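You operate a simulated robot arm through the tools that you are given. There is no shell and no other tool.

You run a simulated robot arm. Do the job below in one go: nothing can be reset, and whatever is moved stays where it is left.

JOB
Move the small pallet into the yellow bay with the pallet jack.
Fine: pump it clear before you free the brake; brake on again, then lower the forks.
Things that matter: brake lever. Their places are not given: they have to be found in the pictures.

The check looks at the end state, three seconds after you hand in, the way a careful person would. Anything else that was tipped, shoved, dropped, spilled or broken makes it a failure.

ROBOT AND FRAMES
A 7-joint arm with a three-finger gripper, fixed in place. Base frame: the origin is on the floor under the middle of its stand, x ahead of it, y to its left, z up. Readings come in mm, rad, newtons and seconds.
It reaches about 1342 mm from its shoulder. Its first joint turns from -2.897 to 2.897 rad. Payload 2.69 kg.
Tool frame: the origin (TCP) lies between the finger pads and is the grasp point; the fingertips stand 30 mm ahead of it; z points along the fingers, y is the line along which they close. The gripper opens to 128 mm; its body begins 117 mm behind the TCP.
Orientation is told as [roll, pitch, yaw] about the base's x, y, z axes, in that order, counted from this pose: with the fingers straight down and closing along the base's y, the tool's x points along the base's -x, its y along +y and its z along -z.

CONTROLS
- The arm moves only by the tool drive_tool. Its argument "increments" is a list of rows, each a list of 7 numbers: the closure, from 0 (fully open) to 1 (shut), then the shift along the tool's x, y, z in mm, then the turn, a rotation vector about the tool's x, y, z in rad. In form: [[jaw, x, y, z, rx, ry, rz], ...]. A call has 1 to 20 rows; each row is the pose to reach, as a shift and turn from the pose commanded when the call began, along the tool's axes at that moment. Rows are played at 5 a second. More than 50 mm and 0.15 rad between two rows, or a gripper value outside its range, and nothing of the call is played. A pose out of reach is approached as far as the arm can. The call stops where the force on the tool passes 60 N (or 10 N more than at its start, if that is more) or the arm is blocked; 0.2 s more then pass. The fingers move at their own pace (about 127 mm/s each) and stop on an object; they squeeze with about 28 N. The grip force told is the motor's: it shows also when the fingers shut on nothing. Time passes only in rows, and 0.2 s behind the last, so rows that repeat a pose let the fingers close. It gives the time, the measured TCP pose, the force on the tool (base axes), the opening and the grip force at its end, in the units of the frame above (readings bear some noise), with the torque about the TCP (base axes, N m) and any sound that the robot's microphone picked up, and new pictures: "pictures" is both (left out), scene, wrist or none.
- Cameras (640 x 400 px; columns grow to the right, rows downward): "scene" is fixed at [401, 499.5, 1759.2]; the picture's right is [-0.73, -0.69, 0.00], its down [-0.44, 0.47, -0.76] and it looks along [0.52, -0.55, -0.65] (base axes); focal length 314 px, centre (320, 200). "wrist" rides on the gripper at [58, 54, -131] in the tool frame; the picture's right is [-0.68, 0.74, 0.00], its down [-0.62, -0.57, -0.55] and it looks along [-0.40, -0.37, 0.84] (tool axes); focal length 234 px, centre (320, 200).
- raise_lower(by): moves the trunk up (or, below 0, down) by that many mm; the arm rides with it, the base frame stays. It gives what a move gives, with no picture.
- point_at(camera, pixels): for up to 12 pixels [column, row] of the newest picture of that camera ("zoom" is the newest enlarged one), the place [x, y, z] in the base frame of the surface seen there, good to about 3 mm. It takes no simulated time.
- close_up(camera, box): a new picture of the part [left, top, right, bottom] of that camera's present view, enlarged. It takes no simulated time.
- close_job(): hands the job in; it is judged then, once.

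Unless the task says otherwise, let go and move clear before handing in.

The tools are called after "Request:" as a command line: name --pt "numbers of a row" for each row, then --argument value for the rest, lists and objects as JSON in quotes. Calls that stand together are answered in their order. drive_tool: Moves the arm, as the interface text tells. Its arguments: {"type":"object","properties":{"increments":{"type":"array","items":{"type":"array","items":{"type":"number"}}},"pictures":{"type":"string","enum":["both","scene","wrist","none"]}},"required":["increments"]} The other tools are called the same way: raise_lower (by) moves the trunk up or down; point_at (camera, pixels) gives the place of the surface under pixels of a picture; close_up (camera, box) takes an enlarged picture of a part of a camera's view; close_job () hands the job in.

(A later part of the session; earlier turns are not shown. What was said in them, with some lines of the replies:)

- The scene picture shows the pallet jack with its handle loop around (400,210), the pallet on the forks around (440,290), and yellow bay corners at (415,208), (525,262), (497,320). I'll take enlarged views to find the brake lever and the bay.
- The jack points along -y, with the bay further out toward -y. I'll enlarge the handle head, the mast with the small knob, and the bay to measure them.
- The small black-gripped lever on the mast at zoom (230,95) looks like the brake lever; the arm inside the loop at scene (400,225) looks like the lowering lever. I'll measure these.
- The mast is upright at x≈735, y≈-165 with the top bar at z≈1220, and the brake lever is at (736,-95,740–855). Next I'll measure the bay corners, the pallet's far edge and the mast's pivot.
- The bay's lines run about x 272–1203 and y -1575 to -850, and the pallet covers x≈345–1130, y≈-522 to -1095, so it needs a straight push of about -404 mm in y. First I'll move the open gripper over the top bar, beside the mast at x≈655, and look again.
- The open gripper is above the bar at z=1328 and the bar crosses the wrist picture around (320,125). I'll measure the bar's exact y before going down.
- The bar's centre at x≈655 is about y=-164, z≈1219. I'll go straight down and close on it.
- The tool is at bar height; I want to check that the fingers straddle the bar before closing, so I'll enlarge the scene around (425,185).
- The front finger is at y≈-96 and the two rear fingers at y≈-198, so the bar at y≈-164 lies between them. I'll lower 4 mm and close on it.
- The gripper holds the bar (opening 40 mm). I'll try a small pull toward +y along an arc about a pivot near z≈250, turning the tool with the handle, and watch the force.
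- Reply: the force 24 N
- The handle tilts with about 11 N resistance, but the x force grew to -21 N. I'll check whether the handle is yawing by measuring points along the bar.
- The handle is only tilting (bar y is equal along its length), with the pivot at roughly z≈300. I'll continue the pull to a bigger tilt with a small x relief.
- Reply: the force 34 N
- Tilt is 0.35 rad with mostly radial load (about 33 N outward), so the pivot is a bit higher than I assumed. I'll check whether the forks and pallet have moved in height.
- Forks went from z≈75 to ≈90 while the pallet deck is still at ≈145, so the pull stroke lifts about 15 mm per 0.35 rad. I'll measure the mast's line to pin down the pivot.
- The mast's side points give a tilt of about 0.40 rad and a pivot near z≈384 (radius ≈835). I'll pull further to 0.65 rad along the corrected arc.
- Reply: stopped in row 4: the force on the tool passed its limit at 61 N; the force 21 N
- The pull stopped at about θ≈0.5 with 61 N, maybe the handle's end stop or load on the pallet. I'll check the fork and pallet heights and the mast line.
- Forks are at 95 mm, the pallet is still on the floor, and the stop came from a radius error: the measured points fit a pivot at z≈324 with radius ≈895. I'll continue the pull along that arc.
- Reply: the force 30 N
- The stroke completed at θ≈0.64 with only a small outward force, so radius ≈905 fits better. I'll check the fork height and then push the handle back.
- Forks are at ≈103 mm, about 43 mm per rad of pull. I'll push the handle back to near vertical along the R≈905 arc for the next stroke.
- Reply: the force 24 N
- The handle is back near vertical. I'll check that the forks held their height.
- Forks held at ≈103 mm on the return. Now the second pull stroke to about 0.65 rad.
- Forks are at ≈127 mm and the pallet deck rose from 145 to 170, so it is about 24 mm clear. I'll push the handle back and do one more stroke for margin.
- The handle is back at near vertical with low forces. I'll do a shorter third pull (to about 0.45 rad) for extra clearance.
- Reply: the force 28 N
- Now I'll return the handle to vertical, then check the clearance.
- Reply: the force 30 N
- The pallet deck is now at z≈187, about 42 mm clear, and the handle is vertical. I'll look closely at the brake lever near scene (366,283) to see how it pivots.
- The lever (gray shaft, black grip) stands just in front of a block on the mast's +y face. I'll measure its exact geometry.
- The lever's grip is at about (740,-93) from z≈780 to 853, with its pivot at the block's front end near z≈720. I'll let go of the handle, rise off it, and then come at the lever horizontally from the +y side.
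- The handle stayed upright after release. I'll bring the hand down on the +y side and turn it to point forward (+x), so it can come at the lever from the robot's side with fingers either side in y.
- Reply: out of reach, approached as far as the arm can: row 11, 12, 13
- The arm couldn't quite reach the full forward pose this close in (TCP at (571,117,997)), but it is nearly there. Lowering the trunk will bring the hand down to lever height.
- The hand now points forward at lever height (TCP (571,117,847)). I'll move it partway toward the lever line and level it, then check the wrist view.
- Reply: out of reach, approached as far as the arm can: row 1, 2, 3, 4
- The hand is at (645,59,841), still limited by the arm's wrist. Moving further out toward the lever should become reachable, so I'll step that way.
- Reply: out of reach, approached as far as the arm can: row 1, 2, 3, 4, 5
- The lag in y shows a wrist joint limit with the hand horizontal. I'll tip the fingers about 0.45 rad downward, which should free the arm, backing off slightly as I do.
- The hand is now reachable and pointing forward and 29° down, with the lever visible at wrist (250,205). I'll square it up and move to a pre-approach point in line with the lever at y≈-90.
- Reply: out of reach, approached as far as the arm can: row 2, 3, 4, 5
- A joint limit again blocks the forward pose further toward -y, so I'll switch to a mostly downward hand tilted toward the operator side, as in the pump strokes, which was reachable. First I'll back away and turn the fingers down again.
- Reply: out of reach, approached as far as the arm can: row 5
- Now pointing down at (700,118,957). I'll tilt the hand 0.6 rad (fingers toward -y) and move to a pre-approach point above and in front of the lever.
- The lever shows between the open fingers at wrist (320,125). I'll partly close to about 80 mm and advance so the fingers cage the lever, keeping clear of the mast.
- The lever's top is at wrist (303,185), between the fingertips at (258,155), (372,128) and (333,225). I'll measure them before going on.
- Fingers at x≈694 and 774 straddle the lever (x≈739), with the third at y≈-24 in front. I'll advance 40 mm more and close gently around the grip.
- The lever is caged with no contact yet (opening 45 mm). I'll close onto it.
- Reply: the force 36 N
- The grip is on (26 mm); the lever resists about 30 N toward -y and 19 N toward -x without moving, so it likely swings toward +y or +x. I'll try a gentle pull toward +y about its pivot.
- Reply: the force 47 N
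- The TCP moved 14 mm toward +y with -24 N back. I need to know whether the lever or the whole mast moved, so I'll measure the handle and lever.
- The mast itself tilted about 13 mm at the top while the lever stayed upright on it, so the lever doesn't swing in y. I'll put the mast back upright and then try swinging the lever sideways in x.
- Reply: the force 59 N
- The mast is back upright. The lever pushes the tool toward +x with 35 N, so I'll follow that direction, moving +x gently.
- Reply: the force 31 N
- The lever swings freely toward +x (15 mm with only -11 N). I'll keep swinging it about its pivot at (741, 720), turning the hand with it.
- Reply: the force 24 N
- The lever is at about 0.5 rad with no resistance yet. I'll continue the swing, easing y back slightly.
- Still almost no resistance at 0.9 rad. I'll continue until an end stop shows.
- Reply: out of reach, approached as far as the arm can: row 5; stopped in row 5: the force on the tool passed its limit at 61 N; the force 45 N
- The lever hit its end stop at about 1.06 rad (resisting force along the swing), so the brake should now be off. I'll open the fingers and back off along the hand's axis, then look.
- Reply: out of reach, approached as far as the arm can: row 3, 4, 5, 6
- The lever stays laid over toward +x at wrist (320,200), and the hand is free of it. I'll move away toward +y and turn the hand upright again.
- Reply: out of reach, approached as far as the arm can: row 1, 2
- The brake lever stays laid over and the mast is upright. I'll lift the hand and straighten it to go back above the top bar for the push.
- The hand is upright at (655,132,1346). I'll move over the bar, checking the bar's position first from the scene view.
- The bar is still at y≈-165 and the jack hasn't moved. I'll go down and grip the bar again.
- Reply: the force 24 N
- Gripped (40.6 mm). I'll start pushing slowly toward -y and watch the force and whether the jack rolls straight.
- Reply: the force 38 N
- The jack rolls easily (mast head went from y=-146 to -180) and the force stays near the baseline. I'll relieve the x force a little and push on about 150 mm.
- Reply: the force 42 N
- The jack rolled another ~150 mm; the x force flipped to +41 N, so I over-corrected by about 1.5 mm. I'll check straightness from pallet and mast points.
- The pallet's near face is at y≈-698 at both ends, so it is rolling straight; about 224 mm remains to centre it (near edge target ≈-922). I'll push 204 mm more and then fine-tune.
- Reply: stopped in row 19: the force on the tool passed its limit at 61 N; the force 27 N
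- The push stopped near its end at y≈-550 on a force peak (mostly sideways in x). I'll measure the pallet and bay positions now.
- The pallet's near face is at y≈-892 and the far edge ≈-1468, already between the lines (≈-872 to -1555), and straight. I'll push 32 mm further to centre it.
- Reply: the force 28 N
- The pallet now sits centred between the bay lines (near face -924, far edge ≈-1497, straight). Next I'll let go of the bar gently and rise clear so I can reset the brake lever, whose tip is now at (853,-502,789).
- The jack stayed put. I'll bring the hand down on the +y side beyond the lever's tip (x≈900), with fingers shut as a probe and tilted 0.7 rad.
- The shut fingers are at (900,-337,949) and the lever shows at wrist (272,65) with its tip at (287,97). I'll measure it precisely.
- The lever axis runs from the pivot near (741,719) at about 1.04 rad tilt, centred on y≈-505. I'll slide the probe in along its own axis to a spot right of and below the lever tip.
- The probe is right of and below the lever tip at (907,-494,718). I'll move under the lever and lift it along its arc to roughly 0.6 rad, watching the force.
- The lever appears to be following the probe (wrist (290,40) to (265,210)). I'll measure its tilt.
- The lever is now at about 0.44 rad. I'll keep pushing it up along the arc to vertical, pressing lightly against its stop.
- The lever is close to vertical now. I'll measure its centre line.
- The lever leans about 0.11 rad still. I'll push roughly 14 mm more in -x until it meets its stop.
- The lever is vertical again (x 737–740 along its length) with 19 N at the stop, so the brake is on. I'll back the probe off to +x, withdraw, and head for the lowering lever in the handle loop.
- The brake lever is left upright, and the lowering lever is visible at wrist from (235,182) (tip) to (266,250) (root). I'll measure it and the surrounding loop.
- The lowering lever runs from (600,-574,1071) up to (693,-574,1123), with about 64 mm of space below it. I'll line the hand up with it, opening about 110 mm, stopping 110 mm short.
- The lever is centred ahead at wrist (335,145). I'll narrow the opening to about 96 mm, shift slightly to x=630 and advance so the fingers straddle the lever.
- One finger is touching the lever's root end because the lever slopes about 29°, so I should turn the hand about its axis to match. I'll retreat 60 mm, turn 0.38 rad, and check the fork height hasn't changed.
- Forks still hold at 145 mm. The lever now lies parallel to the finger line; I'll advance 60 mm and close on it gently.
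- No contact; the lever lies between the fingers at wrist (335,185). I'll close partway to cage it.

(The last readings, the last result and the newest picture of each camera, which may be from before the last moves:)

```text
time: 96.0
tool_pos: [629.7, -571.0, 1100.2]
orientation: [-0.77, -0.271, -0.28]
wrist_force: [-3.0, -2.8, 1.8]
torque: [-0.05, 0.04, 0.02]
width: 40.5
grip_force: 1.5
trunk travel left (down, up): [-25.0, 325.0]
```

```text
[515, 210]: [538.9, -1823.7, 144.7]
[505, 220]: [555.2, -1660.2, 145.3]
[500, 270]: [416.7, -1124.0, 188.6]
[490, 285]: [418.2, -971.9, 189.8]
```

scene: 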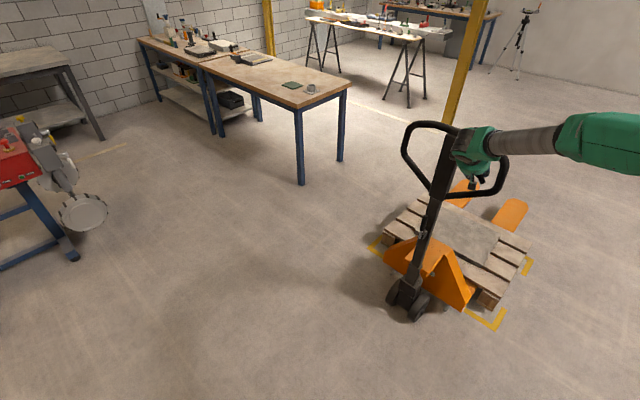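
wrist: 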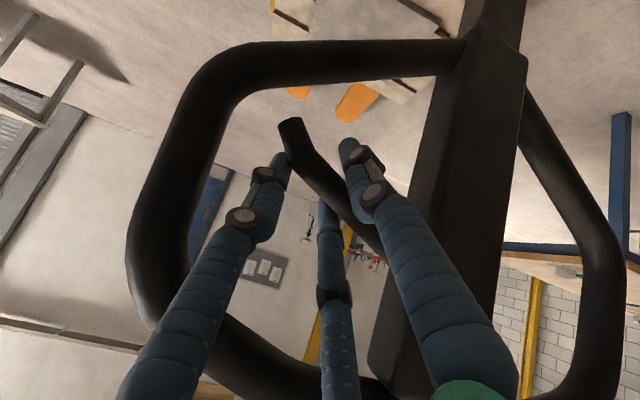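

The lever is caged and lightly touched. I'll try lifting it toward the top bar by about 18 mm, in small steps, watching the forks.

Request:
drive_tool --pt "0.7 1.2 -3.8 -3 0 0 0" --pt "0.7 2.4 -7.6 -5.9 0 0 0" --pt "0.7 3.5 -11.3 -8.8 0 0 0" --pt "0.7 4.7 -15.1 -11.8 0 0 0" --pt "0.7 4.7 -15.1 -11.8 0 0 0"

Request:
point_at --camera "scene" --pixels '[[515, 210], [505, 220], [500, 270], [490, 285]]'

```text
time: 97.2
tool_pos: [620.3, -570.6, 1118.2]
orientation: [-0.77, -0.27, -0.279]
wrist_force: [-0.2, 5.0, -3.5]
torque: [0.09, 0.06, 0.04]
width: 41.6
grip_force: 2.1
trunk travel left (down, up): [-25.0, 325.0]
```

scene: 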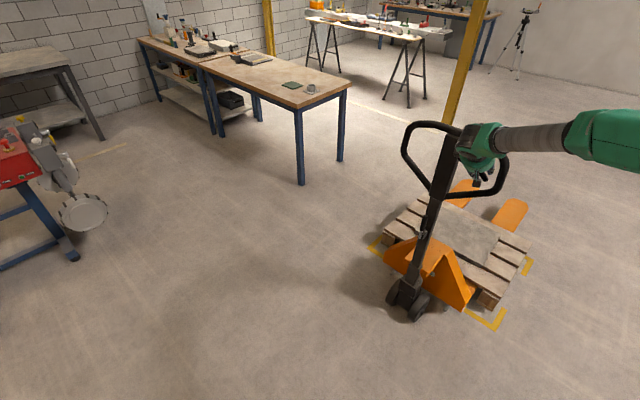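
wrist: 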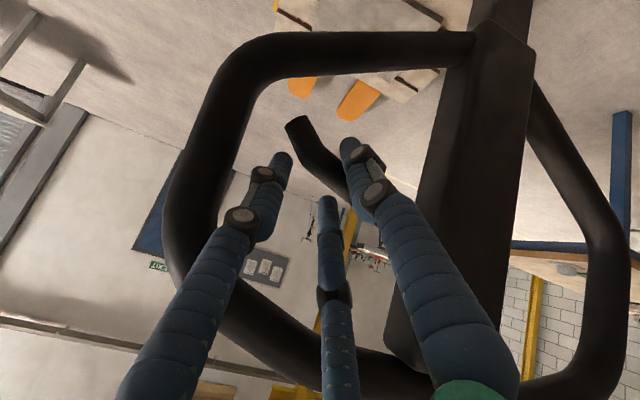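

```text
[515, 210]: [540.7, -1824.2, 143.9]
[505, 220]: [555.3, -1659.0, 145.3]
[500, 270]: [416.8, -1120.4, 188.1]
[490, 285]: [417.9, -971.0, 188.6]
```

The lever lifts easily but the forks haven't moved yet. I'll lift it another 25 mm along its arc.

Request:
drive_tool --pt "0.7 -0.5 -4.6 -4.2 0 0 0" --pt "0.7 -1 -9.2 -8.5 0 0 0" --pt "0.7 -1.4 -13.7 -12.7 0 0 0" --pt "0.7 -1.9 -18.3 -17 0 0 0" --pt "0.7 -1.9 -18.3 -17 0 0 0" --pt "0.7 -1.9 -18.3 -17 0 0 0"

Request:
point_at --camera "scene" --pixels '[[515, 210], [505, 220], [500, 270], [490, 285], [480, 170], [475, 175], [465, 180]]'

Request:
close_up --camera "scene" --box '[400, 110, 530, 220]'

```text
time: 98.7
tool_pos: [616.8, -570.5, 1140.4]
orientation: [-0.77, -0.269, -0.279]
wrist_force: [-6.7, 8.4, -4.9]
torque: [-0.06, 0.59, 1.3]
width: 40.3
grip_force: 45.1
trunk travel left (down, up): [-25.0, 325.0]
```

scene: 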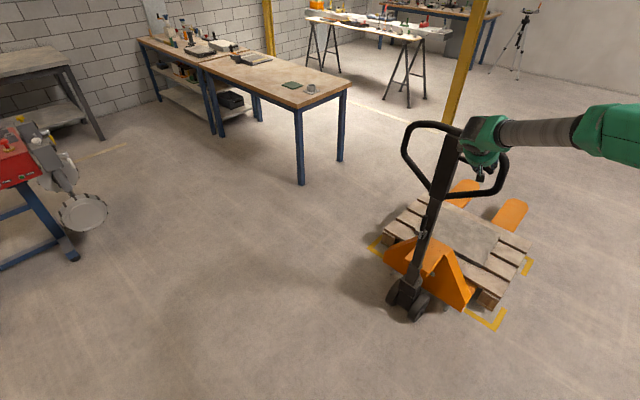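
wrist: 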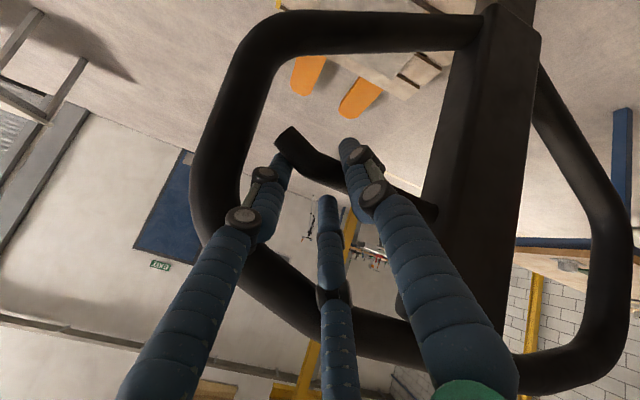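

```text
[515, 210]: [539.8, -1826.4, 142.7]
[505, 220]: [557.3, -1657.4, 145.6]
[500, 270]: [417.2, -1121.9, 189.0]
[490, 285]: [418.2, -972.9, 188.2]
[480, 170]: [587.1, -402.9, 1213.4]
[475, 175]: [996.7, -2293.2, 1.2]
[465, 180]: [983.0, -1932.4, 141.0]
```

```text
3.64 times, centred on (465, 165) of scene
```

zoom: 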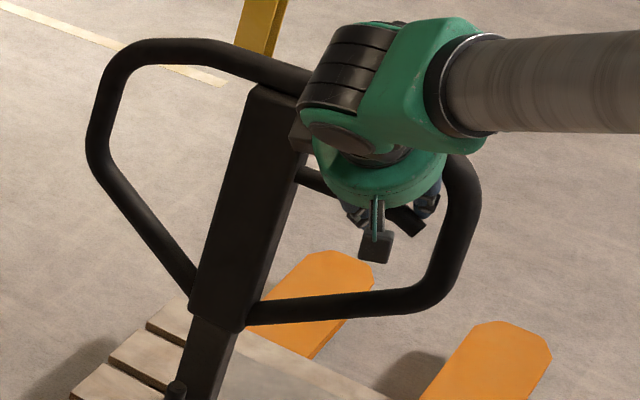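

The lever keeps rising (now near horizontal) but the forks remain at 144 mm. I'll lift another 15 mm with the cage slightly looser.

Request:
drive_tool --pt "0.65 0 -1 -1 0 0 0" --pt "0.65 -1 -4 -3.5 0.01 0.03 -0.03" --pt "0.65 -2 -7 -7 0.02 0.06 -0.06" --pt "0.65 -3 -10 -10.4 0.03 0.08 -0.09" --pt "0.65 -3 -10 -10.4 0.03 0.08 -0.09" --pt "0.65 -3 -10 -10.4 0.03 0.08 -0.09"

Request:
point_at --camera "scene" --pixels '[[515, 210], [505, 220], [500, 270], [490, 285]]'

Request:
close_up --camera "wrist" --box '[180, 60, 460, 300]'

```text
time: 100.0
tool_pos: [615.2, -569.8, 1153.0]
orientation: [-0.8, -0.149, -0.273]
wrist_force: [1.0, 6.8, -15.2]
torque: [-0.09, 0.26, -0.02]
width: 43.0
grip_force: 0.0
trunk travel left (down, up): [-25.0, 325.0]
```

scene: 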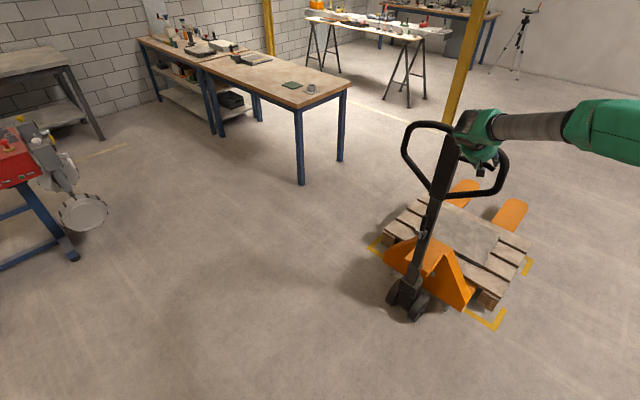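
wrist: 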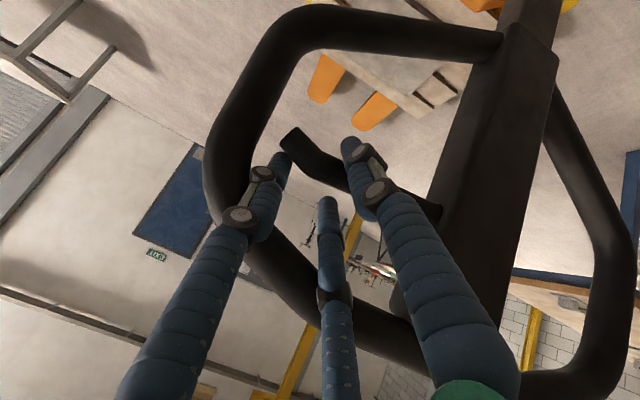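

```text
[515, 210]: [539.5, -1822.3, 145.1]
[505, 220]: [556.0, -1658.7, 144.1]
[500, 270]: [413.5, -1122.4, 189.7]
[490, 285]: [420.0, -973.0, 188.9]
```

```text
1.67 times, centred on (320, 180) of wrist
```

zoom: 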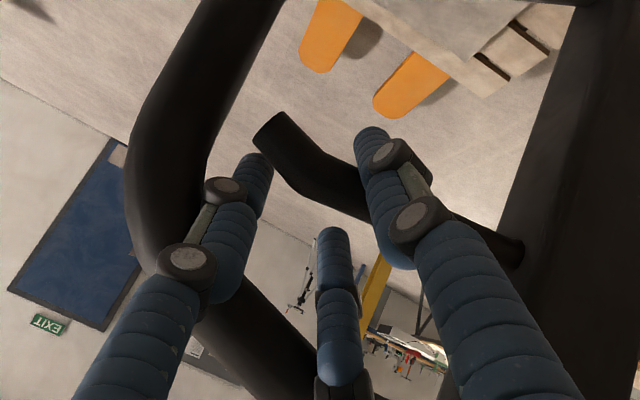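

Resistance is building (-15 N in z) but the forks still hold. I'll measure the lever's current angle.

Request:
point_at --camera "wrist" --pixels '[[293, 140], [302, 150], [312, 160], [322, 168], [332, 175], [342, 182], [400, 192], [420, 202], [432, 207], [440, 212]]'

Request:
close_up --camera "scene" --box '[430, 120, 520, 200]'

```text
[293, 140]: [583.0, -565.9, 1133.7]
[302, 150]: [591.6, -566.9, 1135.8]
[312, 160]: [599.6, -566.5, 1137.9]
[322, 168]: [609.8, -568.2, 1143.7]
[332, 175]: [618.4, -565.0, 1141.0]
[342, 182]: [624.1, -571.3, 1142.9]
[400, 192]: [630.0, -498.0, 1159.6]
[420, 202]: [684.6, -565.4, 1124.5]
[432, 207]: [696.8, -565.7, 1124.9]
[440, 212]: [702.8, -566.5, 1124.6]
```

```text
5.00 times, centred on (475, 160) of scene
```

zoom: 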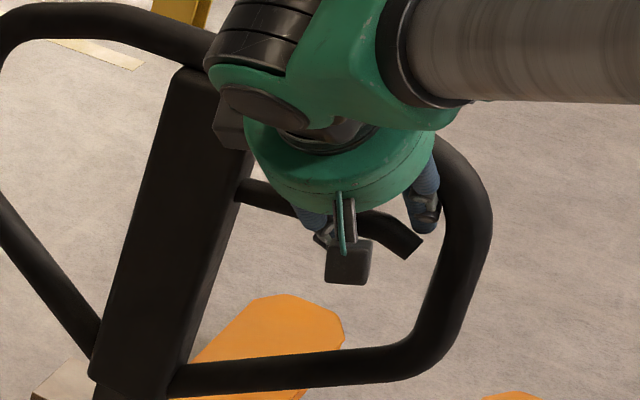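

The lever has turned about 0.65 rad (now slightly above horizontal) with its hinge near (703,1125). I'll lift it 10 mm further to find its stop and hold a moment.

Request:
drive_tool --pt "0.65 -1.4 -2 -2.4 0 0 0" --pt "0.65 -2.9 -4.1 -4.8 0 0 0" --pt "0.65 -4.3 -6.2 -7.2 0 0 0" --pt "0.65 -4.3 -6.2 -7.2 0 0 0" --pt "0.65 -4.3 -6.2 -7.2 0 0 0" --pt "0.65 -4.3 -6.2 -7.2 0 0 0" --pt "0.65 -4.3 -6.2 -7.2 0 0 0"

Request:
point_at --camera "scene" --pixels '[[515, 210], [505, 220], [500, 270], [490, 285]]'

Request:
point_at --camera "wrist" --pixels '[[293, 140], [302, 150], [312, 158], [322, 166], [332, 173], [342, 180], [410, 198], [420, 202], [432, 207], [445, 212]]'

```text
time: 100.9
tool_pos: [615.1, -567.9, 1155.8]
orientation: [-0.792, -0.137, -0.274]
wrist_force: [2.0, 4.2, -8.8]
torque: [-0.14, 0.11, -0.03]
width: 42.0
grip_force: 0.0
trunk travel left (down, up): [-25.0, 325.0]
stopped in row 4: the force on the tool passed its limit at 62 N (the readings are from after the stop); the commanded pose is now the measured one
```

scene: 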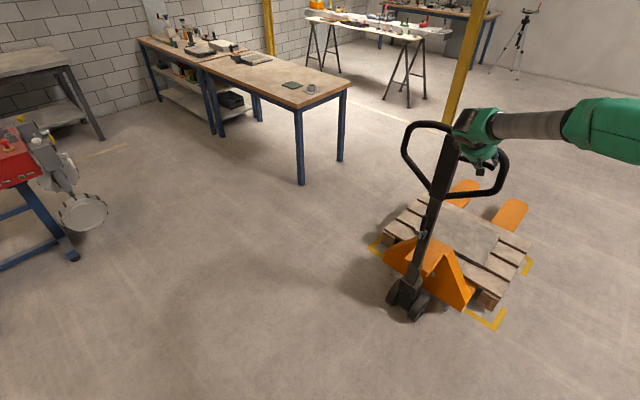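
wrist: 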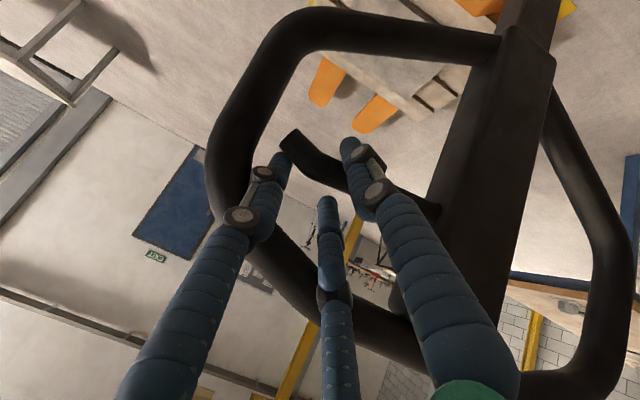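

```text
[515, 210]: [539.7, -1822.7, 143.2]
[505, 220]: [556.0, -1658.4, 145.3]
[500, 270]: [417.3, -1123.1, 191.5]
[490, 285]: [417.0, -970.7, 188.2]
```

```text
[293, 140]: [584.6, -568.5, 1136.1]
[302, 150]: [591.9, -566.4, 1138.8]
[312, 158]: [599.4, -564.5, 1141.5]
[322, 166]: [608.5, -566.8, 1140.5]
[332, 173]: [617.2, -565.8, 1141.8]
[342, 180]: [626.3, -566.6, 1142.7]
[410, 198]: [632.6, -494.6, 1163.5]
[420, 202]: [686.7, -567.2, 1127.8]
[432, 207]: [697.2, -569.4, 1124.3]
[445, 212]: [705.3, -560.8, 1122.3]
```

The lever is at its upper stop (62 N peak) and the forks still hold at 144 mm, so raising it isn't what opens the valve, or not alone. I'll bring it back down and see how the lever behaves.

Request:
drive_tool --pt "0.55 0 3 3 0 0 0" --pt "0.5 0 8 8 0 0 0" --pt "0.5 0.1 12 12 0 0 0" --pt "0.5 0.1 12 12 0 0 0"

Request:
point_at --camera "wrist" --pixels '[[293, 140], [302, 150], [312, 158], [322, 166], [332, 173], [342, 180], [400, 190], [410, 198], [420, 202], [432, 207]]'

Request:
point_at --camera "scene" --pixels '[[515, 210], [505, 220], [500, 270], [490, 285]]'

```text
time: 101.9
tool_pos: [618.6, -570.0, 1140.0]
orientation: [-0.795, -0.142, -0.277]
wrist_force: [2.3, -0.4, -1.1]
torque: [-0.02, 0.02, 0.0]
width: 63.3
grip_force: 0.1
trunk travel left (down, up): [-25.0, 325.0]
```

scene: 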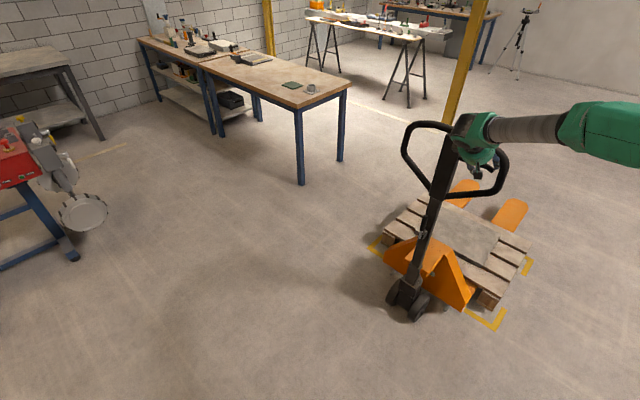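
wrist: 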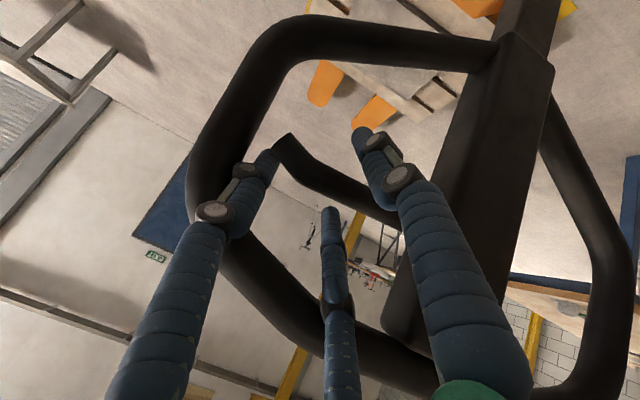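

```text
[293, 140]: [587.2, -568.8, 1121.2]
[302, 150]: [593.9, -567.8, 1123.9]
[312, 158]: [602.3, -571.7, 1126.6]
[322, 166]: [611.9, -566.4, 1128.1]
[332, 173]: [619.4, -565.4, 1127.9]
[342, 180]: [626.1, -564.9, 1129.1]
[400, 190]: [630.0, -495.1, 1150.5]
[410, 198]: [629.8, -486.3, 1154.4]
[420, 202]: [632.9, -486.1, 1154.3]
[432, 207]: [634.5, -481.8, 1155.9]
```

```text
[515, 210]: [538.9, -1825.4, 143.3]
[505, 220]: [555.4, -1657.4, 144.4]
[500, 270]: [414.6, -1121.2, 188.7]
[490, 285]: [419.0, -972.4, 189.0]
```

The lever moved down with the upper fingers and stayed there, so it is held by friction and my cage was probably blocked by the top bar rather than the lever's stop. I'll withdraw, shut the fingers, and come in under the lever as a probe to lift it further.

Request:
drive_tool --pt "0.5 0 0 -20 0 0 0" --pt "0.5 0 0 -45 0 0 0" --pt "0.5 0 0 -70 0 0 0" --pt "0.8 3 15 -60 0 0 0" --pt "1 5 30 -50 0 0 0" --pt "1 7.3 40.3 -43.3 0 0 0" --pt "1 7.3 40.3 -43.3 0 0 0" --pt "1 7.3 40.3 -43.3 0 0 0"

Request:
close_up --camera "wrist" --box '[180, 60, 460, 300]'

```text
time: 103.7
tool_pos: [626.0, -511.2, 1142.0]
orientation: [-0.797, -0.142, -0.276]
wrist_force: [0.3, 1.0, 0.1]
torque: [0.03, 0.03, 0.0]
width: 2.2
grip_force: 28.2
trunk travel left (down, up): [-25.0, 325.0]
```

scene: 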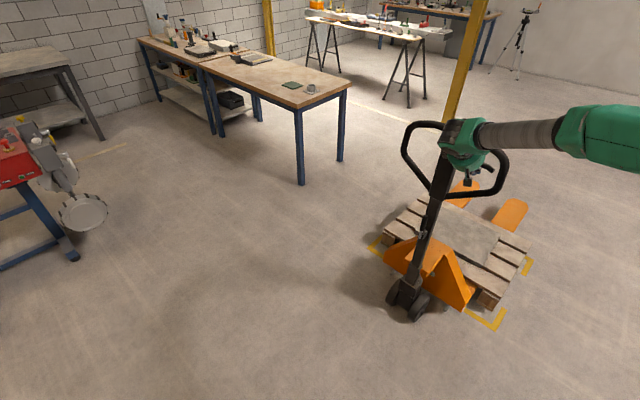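
wrist: 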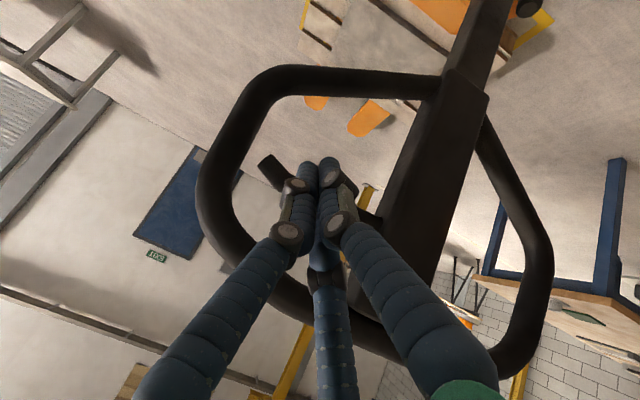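

```text
1.67 times, centred on (320, 180) of wrist
```

zoom: 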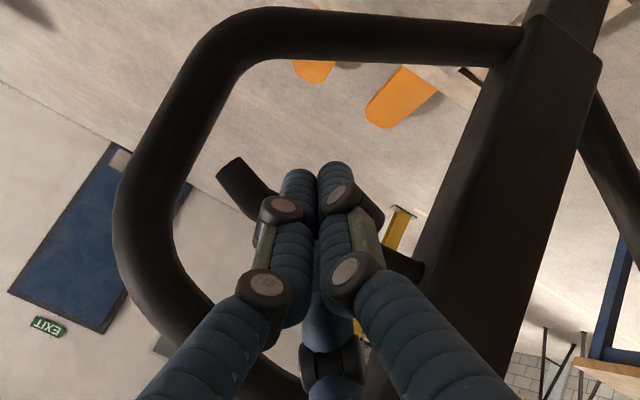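

The shut fingers are in front of and below the lever (tip at wrist (270,168)). I'll check where the lever settled.

Request:
point_at --camera "wrist" --pixels '[[265, 160], [272, 172], [278, 178], [360, 215], [368, 219], [375, 222], [310, 85], [350, 85], [240, 240], [305, 165]]'

```text
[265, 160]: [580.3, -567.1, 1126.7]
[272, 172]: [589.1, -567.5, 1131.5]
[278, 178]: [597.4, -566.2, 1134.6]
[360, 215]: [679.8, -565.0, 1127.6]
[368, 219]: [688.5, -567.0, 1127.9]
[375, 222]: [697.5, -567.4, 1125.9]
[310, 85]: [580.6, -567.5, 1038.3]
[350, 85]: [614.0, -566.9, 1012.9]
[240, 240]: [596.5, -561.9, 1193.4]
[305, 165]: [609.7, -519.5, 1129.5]
```

The lever stays about level where I left it (friction-held). I'll advance the probe under it and lift roughly 42 mm.

Request:
drive_tool --pt "1 0 0 25 0 0 0" --pt "1 0 0 50 0 0 0" --pt "1 0 0 75 0 0 0" --pt "1 -1 -5.3 69.8 0 0 0" --pt "1 -2.1 -10.6 64.6 0 0 0" --pt "1 -4 -15.6 59.3 0 0 0" --pt "1 -6.1 -20.6 54 0 0 0" --pt "1 -8.4 -24.4 49.7 0 0 0" --pt "1 -10.7 -28.2 45.4 0 0 0" --pt "1 -10.7 -28.2 45.4 0 0 0"

Request:
point_at --camera "scene" --pixels '[[515, 210], [505, 220], [500, 270], [490, 285]]'

Request:
close_up --camera "wrist" --box '[180, 60, 460, 300]'

```text
time: 105.9
tool_pos: [625.0, -562.1, 1125.2]
orientation: [-0.793, -0.131, -0.279]
wrist_force: [-19.5, 27.0, -39.1]
torque: [-0.34, 0.12, 0.24]
width: 2.0
grip_force: 28.4
trunk travel left (down, up): [-25.0, 325.0]
```

scene: 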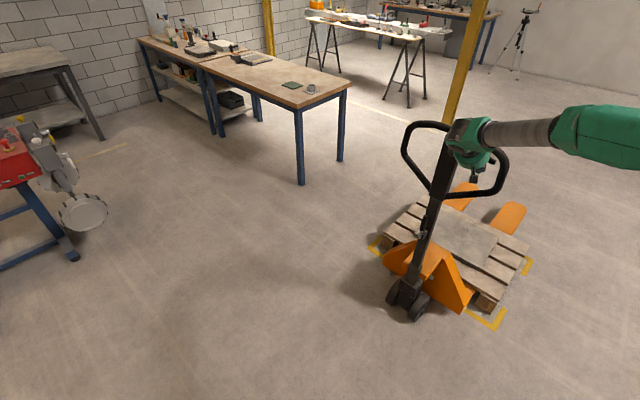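
wrist: 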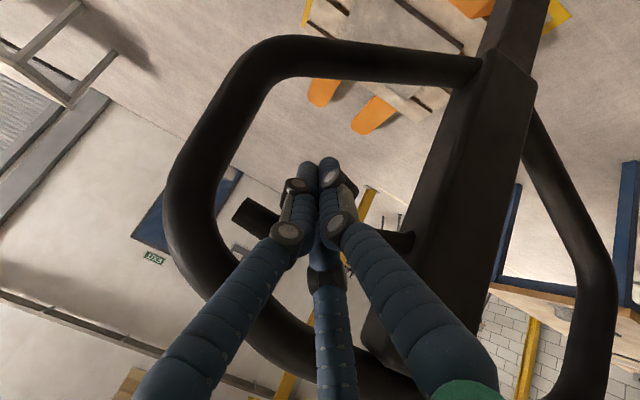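

```text
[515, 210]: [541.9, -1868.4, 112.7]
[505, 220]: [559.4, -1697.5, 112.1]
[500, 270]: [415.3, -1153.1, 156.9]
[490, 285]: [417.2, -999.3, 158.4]
```

```text
1.67 times, centred on (320, 180) of wrist
```

zoom: 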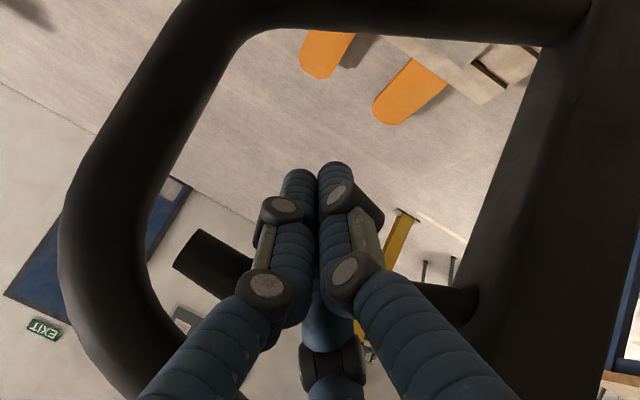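

The forks are dropping (145 → 112 mm, pallet deck 157) with the lever held up. I'll hold this position and let them go all the way down.

Request:
drive_tool --pt "1 0 0 0 0 0 0" --pt "1 0 0 0 0 0 0" --pt "1 0 0 0 0 0 0" --pt "1 0 0 0 0 0 0" --pt "1 0 0 0 0 0 0" --pictures "scene"

Request:
point_at --camera "scene" --pixels '[[515, 210], [505, 220], [500, 270], [490, 285]]'

```text
time: 107.1
tool_pos: [625.8, -561.1, 1126.0]
orientation: [-0.795, -0.132, -0.275]
wrist_force: [-14.8, 39.2, -44.7]
torque: [-0.43, 0.28, 0.43]
width: 2.3
grip_force: 29.0
trunk travel left (down, up): [-25.0, 325.0]
```

scene: 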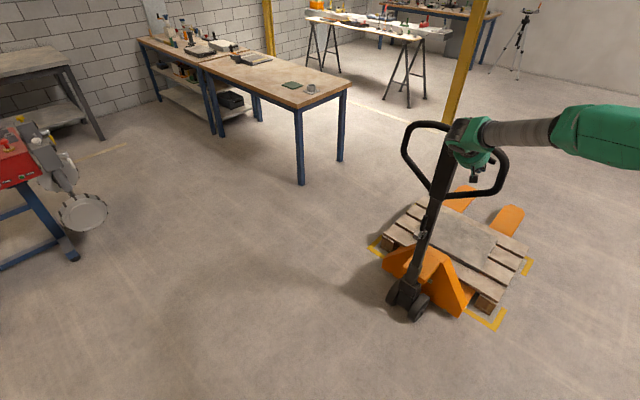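

```text
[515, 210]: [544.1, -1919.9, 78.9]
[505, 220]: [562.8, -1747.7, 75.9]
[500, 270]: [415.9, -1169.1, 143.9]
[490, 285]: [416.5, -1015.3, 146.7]
```

Forks are down at ≈77 mm and the pallet deck is back at ≈145, i.e. on the floor. I'll ease off the lever and withdraw the probe straight back.

Request:
drive_tool --pt "1 1 5.3 5.2 0 0 0" --pt "1 2.1 10.6 10.4 0 0 0" --pt "1 3 15 0 0 0 0" --pt "1 3 15 -35 0 0 0" --pt "1 3 15 -75 0 0 0" --pt "1 3 15 -115 0 0 0" --pt "1 3 15 -155 0 0 0" --pt "1 3 15 -195 0 0 0" --pt "1 3 15 -235 0 0 0" --pt "1 3 15 -275 0 0 0"

Request:
close_up --camera "scene" --box '[360, 110, 560, 340]'

```text
time: 109.3
tool_pos: [651.6, -354.8, 1309.5]
orientation: [-0.796, -0.139, -0.275]
wrist_force: [1.2, 0.3, 0.4]
torque: [0.05, 0.01, -0.02]
width: 1.9
grip_force: 28.2
trunk travel left (down, up): [-25.0, 325.0]
```

scene: 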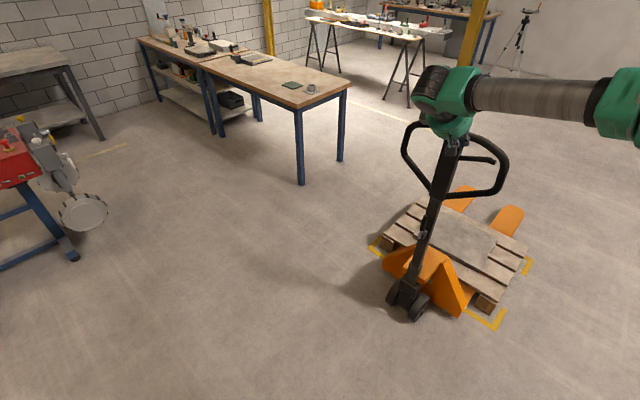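
wrist: 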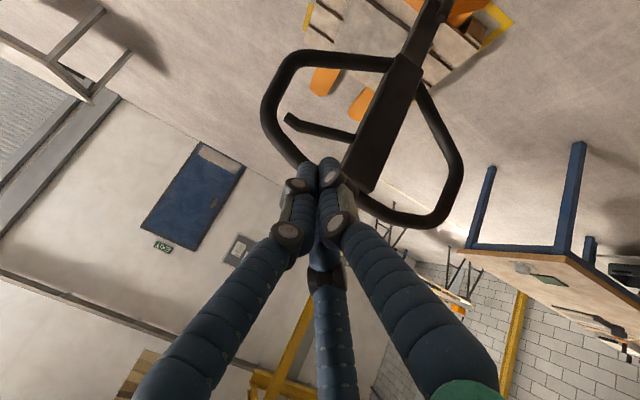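

```text
1.74 times, centred on (460, 225) of scene
```

zoom: 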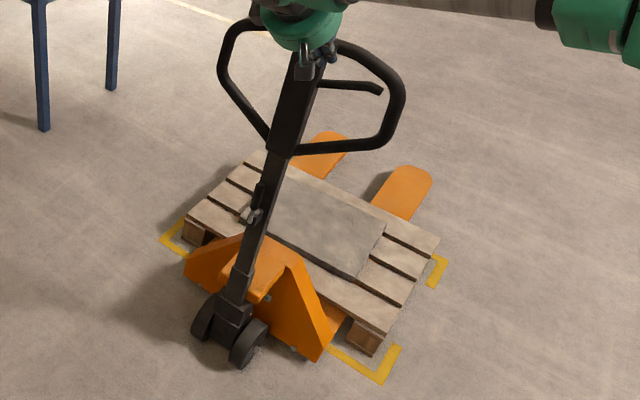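

The lever stayed up, the brake lever is upright, and the pallet sits inside the yellow corners. I'll move the arm well clear and then verify positions.

Request:
drive_tool --pt "1 12.6 15.8 -31 0 0 0" --pt "0.8 25.1 31.5 -62 0 0 0" --pt "0.5 37.7 47.3 -93 0 0 0" --pt "0.3 50.2 63.1 -124 0 0 0" --pt "0 62.8 78.9 -155 0 0 0" --pt "0 75.3 94.6 -186 0 0 0" --pt "0 87.9 110.4 -217 0 0 0" --pt "0 87.9 110.4 -217 0 0 0"

Request:
close_up --camera "scene" --box '[360, 160, 560, 340]'

```text
time: 111.1
tool_pos: [620.7, -105.5, 1368.4]
orientation: [-0.795, -0.14, -0.277]
wrist_force: [0.2, 0.0, -0.8]
torque: [-0.03, -0.02, 0.01]
width: 128.2
grip_force: 0.0
trunk travel left (down, up): [-25.0, 325.0]
```

scene: 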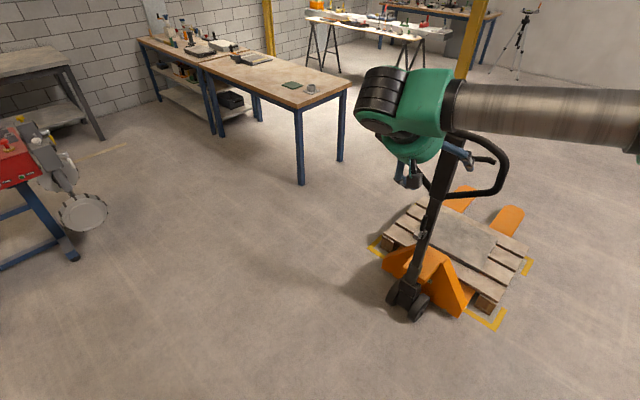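
wrist: 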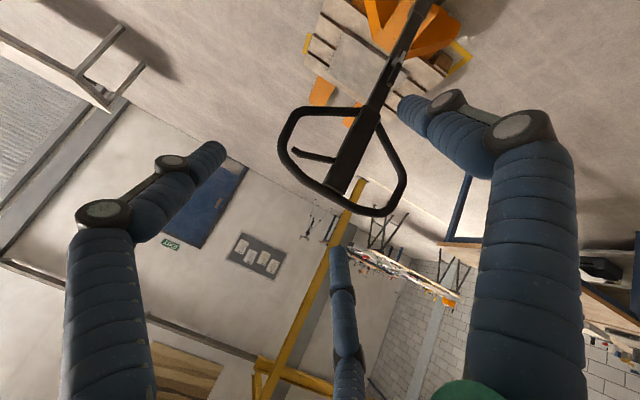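

```text
2.22 times, centred on (460, 250) of scene
```

zoom: 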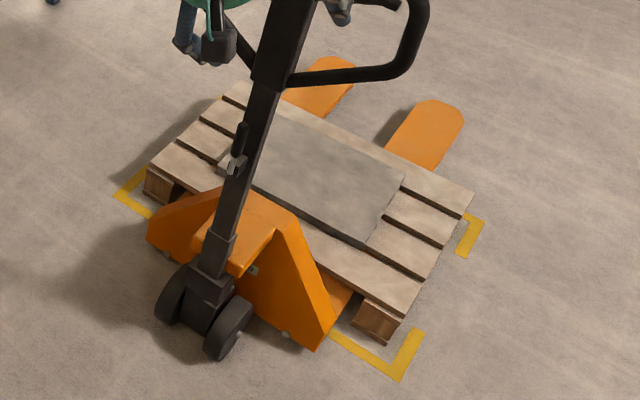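

Request:
point_at --camera "zoom" --pixels '[[385, 342], [360, 325], [398, 325], [148, 192], [158, 198], [150, 168], [472, 195], [470, 205], [398, 379], [478, 222], [437, 110], [420, 150]]'

Request:
point_at --camera "zoom" --pixels '[[243, 125], [240, 140], [237, 155], [232, 168], [330, 65], [300, 100], [325, 200], [250, 105], [240, 80], [410, 290], [118, 196], [140, 172]]'

Request:
close_up --camera "scene" --box '[405, 205, 465, 255]'

```text
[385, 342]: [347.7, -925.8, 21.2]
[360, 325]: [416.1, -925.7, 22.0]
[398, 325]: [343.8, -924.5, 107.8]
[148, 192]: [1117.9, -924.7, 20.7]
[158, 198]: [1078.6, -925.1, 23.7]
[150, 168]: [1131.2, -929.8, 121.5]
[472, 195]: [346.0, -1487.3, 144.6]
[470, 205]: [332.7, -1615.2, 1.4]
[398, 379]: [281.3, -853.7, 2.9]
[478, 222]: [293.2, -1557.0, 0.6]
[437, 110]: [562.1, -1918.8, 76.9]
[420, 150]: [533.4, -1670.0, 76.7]
```

```text
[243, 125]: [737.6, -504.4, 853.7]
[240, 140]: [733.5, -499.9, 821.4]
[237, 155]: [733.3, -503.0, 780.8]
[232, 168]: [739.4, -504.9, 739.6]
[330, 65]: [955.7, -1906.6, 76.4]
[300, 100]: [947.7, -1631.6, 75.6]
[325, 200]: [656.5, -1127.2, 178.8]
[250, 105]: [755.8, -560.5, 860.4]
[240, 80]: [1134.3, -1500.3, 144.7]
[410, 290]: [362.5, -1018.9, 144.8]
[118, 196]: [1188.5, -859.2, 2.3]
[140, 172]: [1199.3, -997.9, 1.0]
```

```text
8.00 times, centred on (435, 230) of scene
```

zoom: 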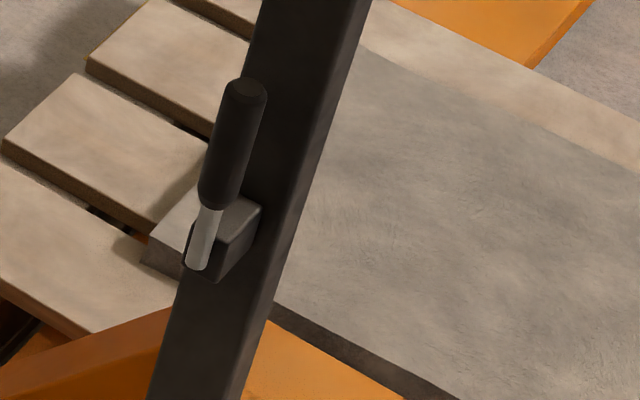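

Everything checks out. The pallet is on the floor (deck z≈145) inside the bay lines, spanning y -925 to ≈-1500 and x 344 to 1134. The forks are down at 76 mm, the brake lever is upright against its stop, and the arm is clear. I'm handing in.

Request:
close_job

```text
The job is handed in.
```

The small pallet is in the yellow bay, resting on the floor, and I've handed the job in. I haven't seen the check's result.

- **Order:** I pumped the pallet about 42 mm clear of the floor before freeing the brake. I then rolled it about 410 mm, put the brake back on, and lowered the forks.
- **Pallet:** it sits square between the bay lines with roughly 40 to 55 mm to spare on each side.
- **Forks and brake:** the forks are fully down at 76 mm, the height they started at. The brake lever is upright, where it was at the start.
- **Lowering lever:** the lever in the handle loop stays where it is put, and I left it in the raised (lowering) position instead of moving it back to where it started.

Nothing else looked disturbed in the last pictures, and the arm is clear of the jack with its fingers open.
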